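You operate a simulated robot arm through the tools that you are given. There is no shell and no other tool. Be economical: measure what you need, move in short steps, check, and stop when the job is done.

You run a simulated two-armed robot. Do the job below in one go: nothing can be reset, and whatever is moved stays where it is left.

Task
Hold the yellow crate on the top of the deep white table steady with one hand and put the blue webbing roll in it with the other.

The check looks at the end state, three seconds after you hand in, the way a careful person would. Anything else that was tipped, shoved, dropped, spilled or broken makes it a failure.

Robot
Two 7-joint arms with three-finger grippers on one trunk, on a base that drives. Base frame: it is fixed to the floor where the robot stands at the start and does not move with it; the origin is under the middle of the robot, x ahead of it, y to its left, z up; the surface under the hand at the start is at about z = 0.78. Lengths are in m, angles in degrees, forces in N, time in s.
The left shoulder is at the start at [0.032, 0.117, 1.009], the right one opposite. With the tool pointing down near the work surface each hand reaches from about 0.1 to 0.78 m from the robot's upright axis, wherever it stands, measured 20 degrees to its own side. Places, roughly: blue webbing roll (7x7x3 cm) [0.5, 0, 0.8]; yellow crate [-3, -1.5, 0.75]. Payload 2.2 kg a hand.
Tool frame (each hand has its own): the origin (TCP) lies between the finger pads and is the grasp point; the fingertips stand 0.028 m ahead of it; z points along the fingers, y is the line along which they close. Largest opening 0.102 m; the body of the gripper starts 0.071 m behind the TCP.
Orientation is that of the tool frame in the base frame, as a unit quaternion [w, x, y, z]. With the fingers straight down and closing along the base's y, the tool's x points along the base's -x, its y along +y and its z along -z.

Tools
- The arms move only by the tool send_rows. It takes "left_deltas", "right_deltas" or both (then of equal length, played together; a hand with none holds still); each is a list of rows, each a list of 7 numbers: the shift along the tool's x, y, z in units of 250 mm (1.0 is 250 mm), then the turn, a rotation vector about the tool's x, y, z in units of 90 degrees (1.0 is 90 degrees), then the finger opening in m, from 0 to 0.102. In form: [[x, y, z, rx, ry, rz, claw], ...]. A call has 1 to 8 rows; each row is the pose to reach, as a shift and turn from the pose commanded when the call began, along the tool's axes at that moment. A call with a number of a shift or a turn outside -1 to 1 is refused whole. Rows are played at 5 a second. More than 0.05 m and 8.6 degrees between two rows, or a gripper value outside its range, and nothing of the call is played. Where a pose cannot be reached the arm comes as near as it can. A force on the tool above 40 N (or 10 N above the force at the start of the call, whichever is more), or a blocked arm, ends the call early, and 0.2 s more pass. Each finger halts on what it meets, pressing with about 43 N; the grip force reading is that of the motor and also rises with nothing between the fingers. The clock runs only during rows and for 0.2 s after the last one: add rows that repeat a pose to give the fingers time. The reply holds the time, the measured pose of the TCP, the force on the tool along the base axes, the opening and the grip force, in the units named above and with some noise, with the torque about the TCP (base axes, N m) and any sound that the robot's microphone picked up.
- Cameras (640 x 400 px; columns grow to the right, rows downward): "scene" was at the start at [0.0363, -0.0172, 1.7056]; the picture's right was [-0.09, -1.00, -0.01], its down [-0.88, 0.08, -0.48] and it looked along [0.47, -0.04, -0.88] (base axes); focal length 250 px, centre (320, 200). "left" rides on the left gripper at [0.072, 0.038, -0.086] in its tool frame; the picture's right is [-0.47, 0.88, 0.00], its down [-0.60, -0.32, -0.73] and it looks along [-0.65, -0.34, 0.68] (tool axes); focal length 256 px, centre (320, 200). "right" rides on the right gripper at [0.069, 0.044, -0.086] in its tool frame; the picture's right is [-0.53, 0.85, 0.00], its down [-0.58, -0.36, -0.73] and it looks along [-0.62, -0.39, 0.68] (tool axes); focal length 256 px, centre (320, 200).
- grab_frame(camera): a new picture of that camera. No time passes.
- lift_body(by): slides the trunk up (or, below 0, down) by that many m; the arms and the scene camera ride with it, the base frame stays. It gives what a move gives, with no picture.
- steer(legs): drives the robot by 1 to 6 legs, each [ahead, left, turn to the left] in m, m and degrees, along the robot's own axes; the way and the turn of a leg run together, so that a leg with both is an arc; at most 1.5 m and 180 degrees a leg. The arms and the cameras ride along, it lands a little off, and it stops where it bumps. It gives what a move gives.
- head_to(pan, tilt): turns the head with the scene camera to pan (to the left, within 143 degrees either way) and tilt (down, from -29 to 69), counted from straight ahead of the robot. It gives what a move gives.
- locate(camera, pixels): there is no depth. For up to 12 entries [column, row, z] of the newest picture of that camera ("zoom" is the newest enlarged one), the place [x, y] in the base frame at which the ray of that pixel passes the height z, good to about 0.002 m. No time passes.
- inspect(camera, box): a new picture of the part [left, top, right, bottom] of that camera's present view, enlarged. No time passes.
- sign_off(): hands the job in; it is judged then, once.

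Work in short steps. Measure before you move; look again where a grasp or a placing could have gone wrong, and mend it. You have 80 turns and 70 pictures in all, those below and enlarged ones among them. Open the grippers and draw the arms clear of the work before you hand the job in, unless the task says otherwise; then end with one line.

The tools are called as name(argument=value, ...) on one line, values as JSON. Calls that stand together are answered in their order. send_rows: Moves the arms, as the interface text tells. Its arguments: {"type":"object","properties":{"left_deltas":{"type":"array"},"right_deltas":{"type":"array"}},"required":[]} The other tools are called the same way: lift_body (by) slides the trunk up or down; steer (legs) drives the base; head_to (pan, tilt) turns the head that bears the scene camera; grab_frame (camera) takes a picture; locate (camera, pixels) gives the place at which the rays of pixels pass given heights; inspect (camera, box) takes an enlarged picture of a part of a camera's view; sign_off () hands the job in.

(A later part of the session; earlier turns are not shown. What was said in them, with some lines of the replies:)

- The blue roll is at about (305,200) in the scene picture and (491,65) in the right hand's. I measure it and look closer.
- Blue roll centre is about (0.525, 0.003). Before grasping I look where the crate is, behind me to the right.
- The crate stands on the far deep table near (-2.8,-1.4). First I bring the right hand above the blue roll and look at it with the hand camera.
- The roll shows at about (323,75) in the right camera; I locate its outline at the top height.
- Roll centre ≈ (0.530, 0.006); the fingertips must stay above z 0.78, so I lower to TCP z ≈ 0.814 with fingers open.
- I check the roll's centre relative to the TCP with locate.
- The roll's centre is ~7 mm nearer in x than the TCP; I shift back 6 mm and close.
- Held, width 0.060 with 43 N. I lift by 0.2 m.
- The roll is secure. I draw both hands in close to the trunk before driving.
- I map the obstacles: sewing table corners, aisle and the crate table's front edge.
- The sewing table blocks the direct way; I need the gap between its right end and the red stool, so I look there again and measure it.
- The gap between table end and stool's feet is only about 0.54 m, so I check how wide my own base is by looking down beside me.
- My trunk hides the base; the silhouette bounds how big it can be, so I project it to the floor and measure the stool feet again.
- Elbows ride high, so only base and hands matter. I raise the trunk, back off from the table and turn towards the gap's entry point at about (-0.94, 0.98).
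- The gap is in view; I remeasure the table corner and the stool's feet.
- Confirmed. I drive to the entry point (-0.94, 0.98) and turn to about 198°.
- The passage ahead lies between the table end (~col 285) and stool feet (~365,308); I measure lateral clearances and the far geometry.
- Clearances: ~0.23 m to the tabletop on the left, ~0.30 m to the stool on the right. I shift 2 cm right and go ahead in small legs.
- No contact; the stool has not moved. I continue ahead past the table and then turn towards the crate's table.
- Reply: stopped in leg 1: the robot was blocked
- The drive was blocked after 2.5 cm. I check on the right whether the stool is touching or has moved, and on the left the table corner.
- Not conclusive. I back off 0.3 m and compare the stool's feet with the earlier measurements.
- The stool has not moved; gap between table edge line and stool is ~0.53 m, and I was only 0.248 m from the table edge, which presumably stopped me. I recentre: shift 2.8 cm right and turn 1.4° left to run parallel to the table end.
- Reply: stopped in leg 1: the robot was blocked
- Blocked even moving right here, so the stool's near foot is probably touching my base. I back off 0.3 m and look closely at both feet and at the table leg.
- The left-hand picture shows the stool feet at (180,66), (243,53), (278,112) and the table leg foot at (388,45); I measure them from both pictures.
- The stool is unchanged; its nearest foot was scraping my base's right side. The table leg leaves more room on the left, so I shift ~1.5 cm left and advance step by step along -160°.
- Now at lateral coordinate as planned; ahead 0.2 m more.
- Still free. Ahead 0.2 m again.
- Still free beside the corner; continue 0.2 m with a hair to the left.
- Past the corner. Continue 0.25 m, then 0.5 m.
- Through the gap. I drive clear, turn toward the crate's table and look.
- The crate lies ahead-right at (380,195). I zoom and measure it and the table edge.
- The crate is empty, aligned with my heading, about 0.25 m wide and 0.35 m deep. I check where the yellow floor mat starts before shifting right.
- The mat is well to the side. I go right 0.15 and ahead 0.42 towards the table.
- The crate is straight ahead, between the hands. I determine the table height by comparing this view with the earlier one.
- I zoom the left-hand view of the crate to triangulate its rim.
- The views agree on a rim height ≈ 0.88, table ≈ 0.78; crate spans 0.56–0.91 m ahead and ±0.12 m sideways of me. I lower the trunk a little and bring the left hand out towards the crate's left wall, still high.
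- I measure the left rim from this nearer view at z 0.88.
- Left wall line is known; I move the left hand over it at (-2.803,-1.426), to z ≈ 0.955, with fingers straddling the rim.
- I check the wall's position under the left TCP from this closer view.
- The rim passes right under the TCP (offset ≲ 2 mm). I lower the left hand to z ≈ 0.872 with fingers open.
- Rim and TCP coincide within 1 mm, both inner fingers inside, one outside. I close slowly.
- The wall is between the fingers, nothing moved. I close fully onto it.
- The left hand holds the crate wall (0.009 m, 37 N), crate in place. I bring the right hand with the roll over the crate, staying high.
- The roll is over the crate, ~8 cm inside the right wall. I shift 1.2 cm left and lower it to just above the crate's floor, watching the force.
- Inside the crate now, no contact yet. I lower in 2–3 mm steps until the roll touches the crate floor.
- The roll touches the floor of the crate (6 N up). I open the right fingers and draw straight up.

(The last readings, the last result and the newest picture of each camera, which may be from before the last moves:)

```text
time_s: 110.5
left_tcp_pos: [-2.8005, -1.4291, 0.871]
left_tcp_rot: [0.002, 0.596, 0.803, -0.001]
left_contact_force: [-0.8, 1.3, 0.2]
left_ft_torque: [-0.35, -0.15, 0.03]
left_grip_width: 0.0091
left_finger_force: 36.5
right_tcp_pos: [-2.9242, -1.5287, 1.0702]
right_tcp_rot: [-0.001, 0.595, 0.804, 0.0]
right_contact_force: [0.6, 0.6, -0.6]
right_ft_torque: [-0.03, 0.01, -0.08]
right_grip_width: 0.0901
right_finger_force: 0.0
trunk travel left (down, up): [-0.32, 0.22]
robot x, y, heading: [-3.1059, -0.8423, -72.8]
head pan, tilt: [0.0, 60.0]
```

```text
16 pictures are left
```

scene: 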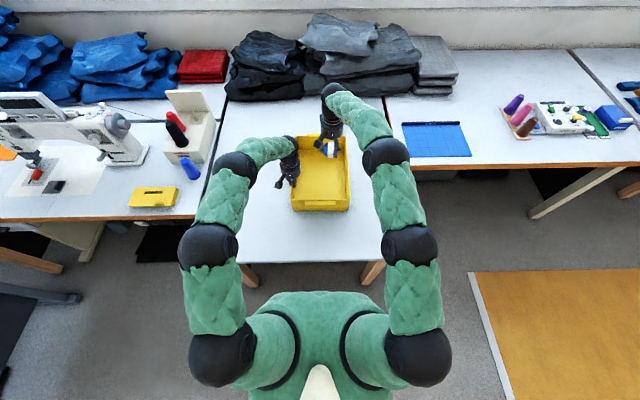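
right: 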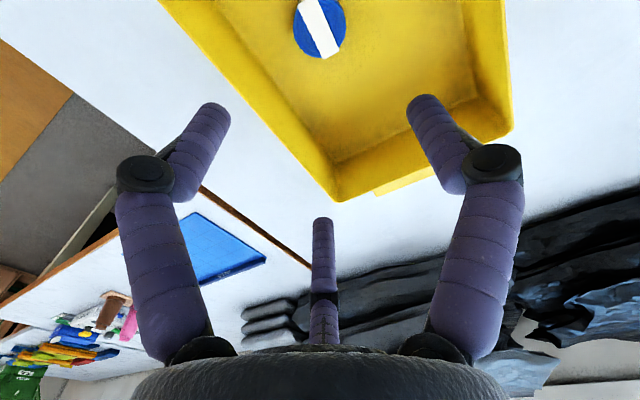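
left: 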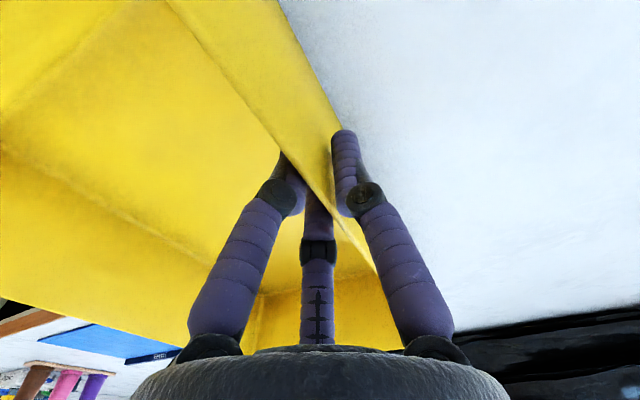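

The roll lies flat in the crate. I draw the right hand back clear of the crate while the left still holds.

send_rows(right_deltas=[[0.05, -0.02, -0.1, 0, 0, 0, 0.09], [0.18, -0.06, -0.2, 0, 0, 0, 0.09], [0.32, -0.1, -0.25, 0, 0, 0, 0.09], [0.46, -0.15, -0.25, 0, 0, 0, 0.09], [0.6, -0.2, -0.25, 0, 0, 0, 0.09], [0.74, -0.25, -0.25, 0, 0, 0, 0.09], [0.87, -0.3, -0.25, 0, 0, 0, 0.09], [1.0, -0.35, -0.25, 0, 0, 0, 0.09]])

send_rows(left_deltas=[[0, 0, 0, 0, 0, 0, 0.014], [0, 0, 0, 0, 0, 0, 0.03], [0, 0, 0, 0, 0, 0, 0.05], [0, 0, 0, 0, 0, 0, 0.07], [0, 0, 0, 0, 0, 0, 0.09], [0, 0, 0, 0, 0, 0, 0.1], [0, 0, 0, 0, 0, 0, 0.1]])

grab_frame(camera="left")

```text
time_s: 112.3
left_tcp_pos: [-2.8009, -1.4302, 0.8718]
left_tcp_rot: [0.002, 0.596, 0.803, -0.001]
left_contact_force: [0.5, 1.6, 0.1]
left_ft_torque: [-0.22, -0.05, 0.03]
left_grip_width: 0.0085
left_finger_force: 36.9
right_tcp_pos: [-3.0844, -1.3133, 1.1332]
right_tcp_rot: [0.0, 0.595, 0.804, 0.0]
right_contact_force: [-1.0, 0.1, 0.3]
right_ft_torque: [-0.02, -0.02, 0.0]
right_grip_width: 0.0898
right_finger_force: 0.0
trunk travel left (down, up): [-0.32, 0.22]
robot x, y, heading: [-3.1066, -0.8383, -72.8]
head pan, tilt: [0.0, 60.0]
```

```text
time_s: 113.9
left_tcp_pos: [-2.8019, -1.429, 0.8705]
left_tcp_rot: [0.002, 0.596, 0.803, -0.001]
left_contact_force: [0.4, 0.7, -0.6]
left_ft_torque: [-0.02, 0.0, 0.0]
left_grip_width: 0.1
left_finger_force: 0.0
right_tcp_pos: [-3.0844, -1.3138, 1.1333]
right_tcp_rot: [0.0, 0.595, 0.804, 0.0]
right_contact_force: [-0.2, 0.1, -0.1]
right_ft_torque: [0.0, -0.01, 0.0]
right_grip_width: 0.0901
right_finger_force: 0.0
trunk travel left (down, up): [-0.32, 0.22]
robot x, y, heading: [-3.1072, -0.8399, -73.1]
head pan, tilt: [0.0, 60.0]
```

```text
15 pictures are left
```

left: 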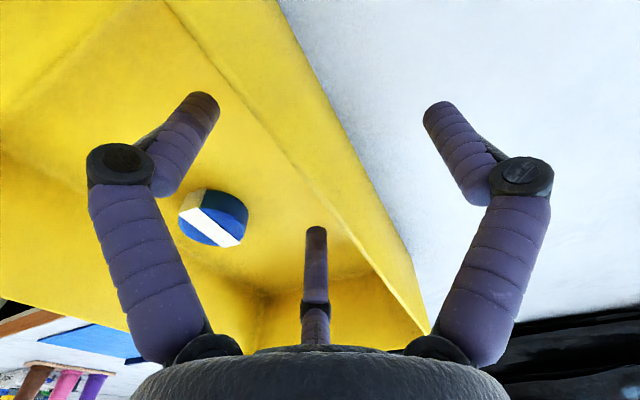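

The left hand is open and free of the wall; I lift it straight up and draw it back.

send_rows(left_deltas=[[0, 0, -0.1, 0, 0, 0, 0.1], [0, 0, -0.25, 0, 0, 0, 0.1], [0, 0, -0.42, 0, 0, 0, 0.1], [0, 0, -0.6, 0, 0, 0, 0.1], [0, 0, -0.78, 0, 0, 0, 0.1], [0, 0, -0.95, 0, 0, 0, 0.1]])

send_rows(left_deltas=[[0.13, 0.04, 0, 0, 0, 0, 0.1], [0.27, 0.08, 0, 0, 0, 0, 0.1], [0.41, 0.12, 0, 0, 0, 0, 0.1], [0.55, 0.16, 0, 0, 0, 0, 0.1], [0.69, 0.2, 0, 0, 0, 0, 0.1], [0.83, 0.24, 0, 0, 0, 0, 0.1], [0.97, 0.28, 0, 0, 0, 0, 0.1]], right_deltas=[[0.06, 0, 0, 0, 0, 0, 0.09], [0.12, 0, 0, 0, 0, 0, 0.09], [0.18, 0, 0, 0, 0, 0, 0.09], [0.24, 0, 0, 0, 0, 0, 0.09], [0.3, 0, 0, 0, 0, 0, 0.09], [0.36, -0.02, 0, 0, 0, 0, 0.09], [0.42, -0.05, 0, 0, 0, 0, 0.09]])

grab_frame(camera="scene")

inspect(camera="scene", box=[240, 130, 400, 230])

```text
time_s: 115.3
left_tcp_pos: [-2.8014, -1.4269, 1.1071]
left_tcp_rot: [0.002, 0.597, 0.802, -0.002]
left_contact_force: [0.2, 0.1, -0.4]
left_ft_torque: [-0.02, -0.02, 0.02]
left_grip_width: 0.0999
left_finger_force: 0.1
right_tcp_pos: [-3.0844, -1.315, 1.1333]
right_tcp_rot: [0.0, 0.595, 0.803, 0.001]
right_contact_force: [0.0, 0.2, -0.1]
right_ft_torque: [-0.01, 0.01, 0.02]
right_grip_width: 0.0896
right_finger_force: 0.1
trunk travel left (down, up): [-0.32, 0.22]
robot x, y, heading: [-3.1024, -0.8372, -73.0]
head pan, tilt: [0.0, 60.0]
```

```text
time_s: 116.9
left_tcp_pos: [-2.8056, -1.1738, 1.1084]
left_tcp_rot: [0.003, 0.595, 0.803, -0.002]
left_contact_force: [-0.2, 0.4, 0.2]
left_ft_torque: [-0.04, -0.01, 0.0]
left_grip_width: 0.1
left_finger_force: 0.0
right_tcp_pos: [-3.1278, -1.2162, 1.131]
right_tcp_rot: [0.0, 0.594, 0.804, 0.001]
right_contact_force: [0.1, 0.1, 0.1]
right_ft_torque: [-0.07, 0.0, 0.0]
right_grip_width: 0.09
right_finger_force: 0.1
trunk travel left (down, up): [-0.32, 0.22]
robot x, y, heading: [-3.1048, -0.8368, -72.8]
head pan, tilt: [0.0, 60.0]
```

```text
14 pictures are left
```

scene: 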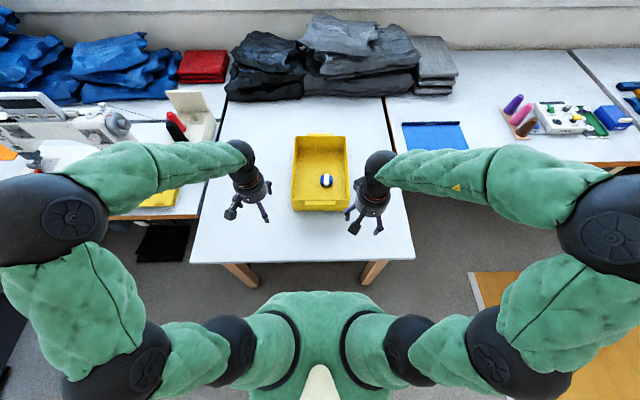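

```text
4.00 times, centred on (320, 180) of scene
```

zoom: 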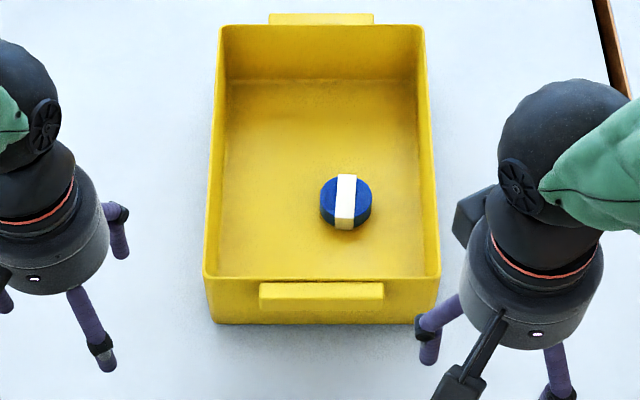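

The blue roll lies flat in the yellow crate, the crate stands where it was, and both hands are open and clear, so I hand in.

sign_off()

```text
The job is handed in.
```

The blue webbing roll lies flat in the yellow crate on the deep white table; the left hand held the crate's wall while the right set the roll down, and both hands are now open and clear. On the way, the robot's base was blocked twice beside the red stool and the sewing table, but the stool measured in the same place afterwards.
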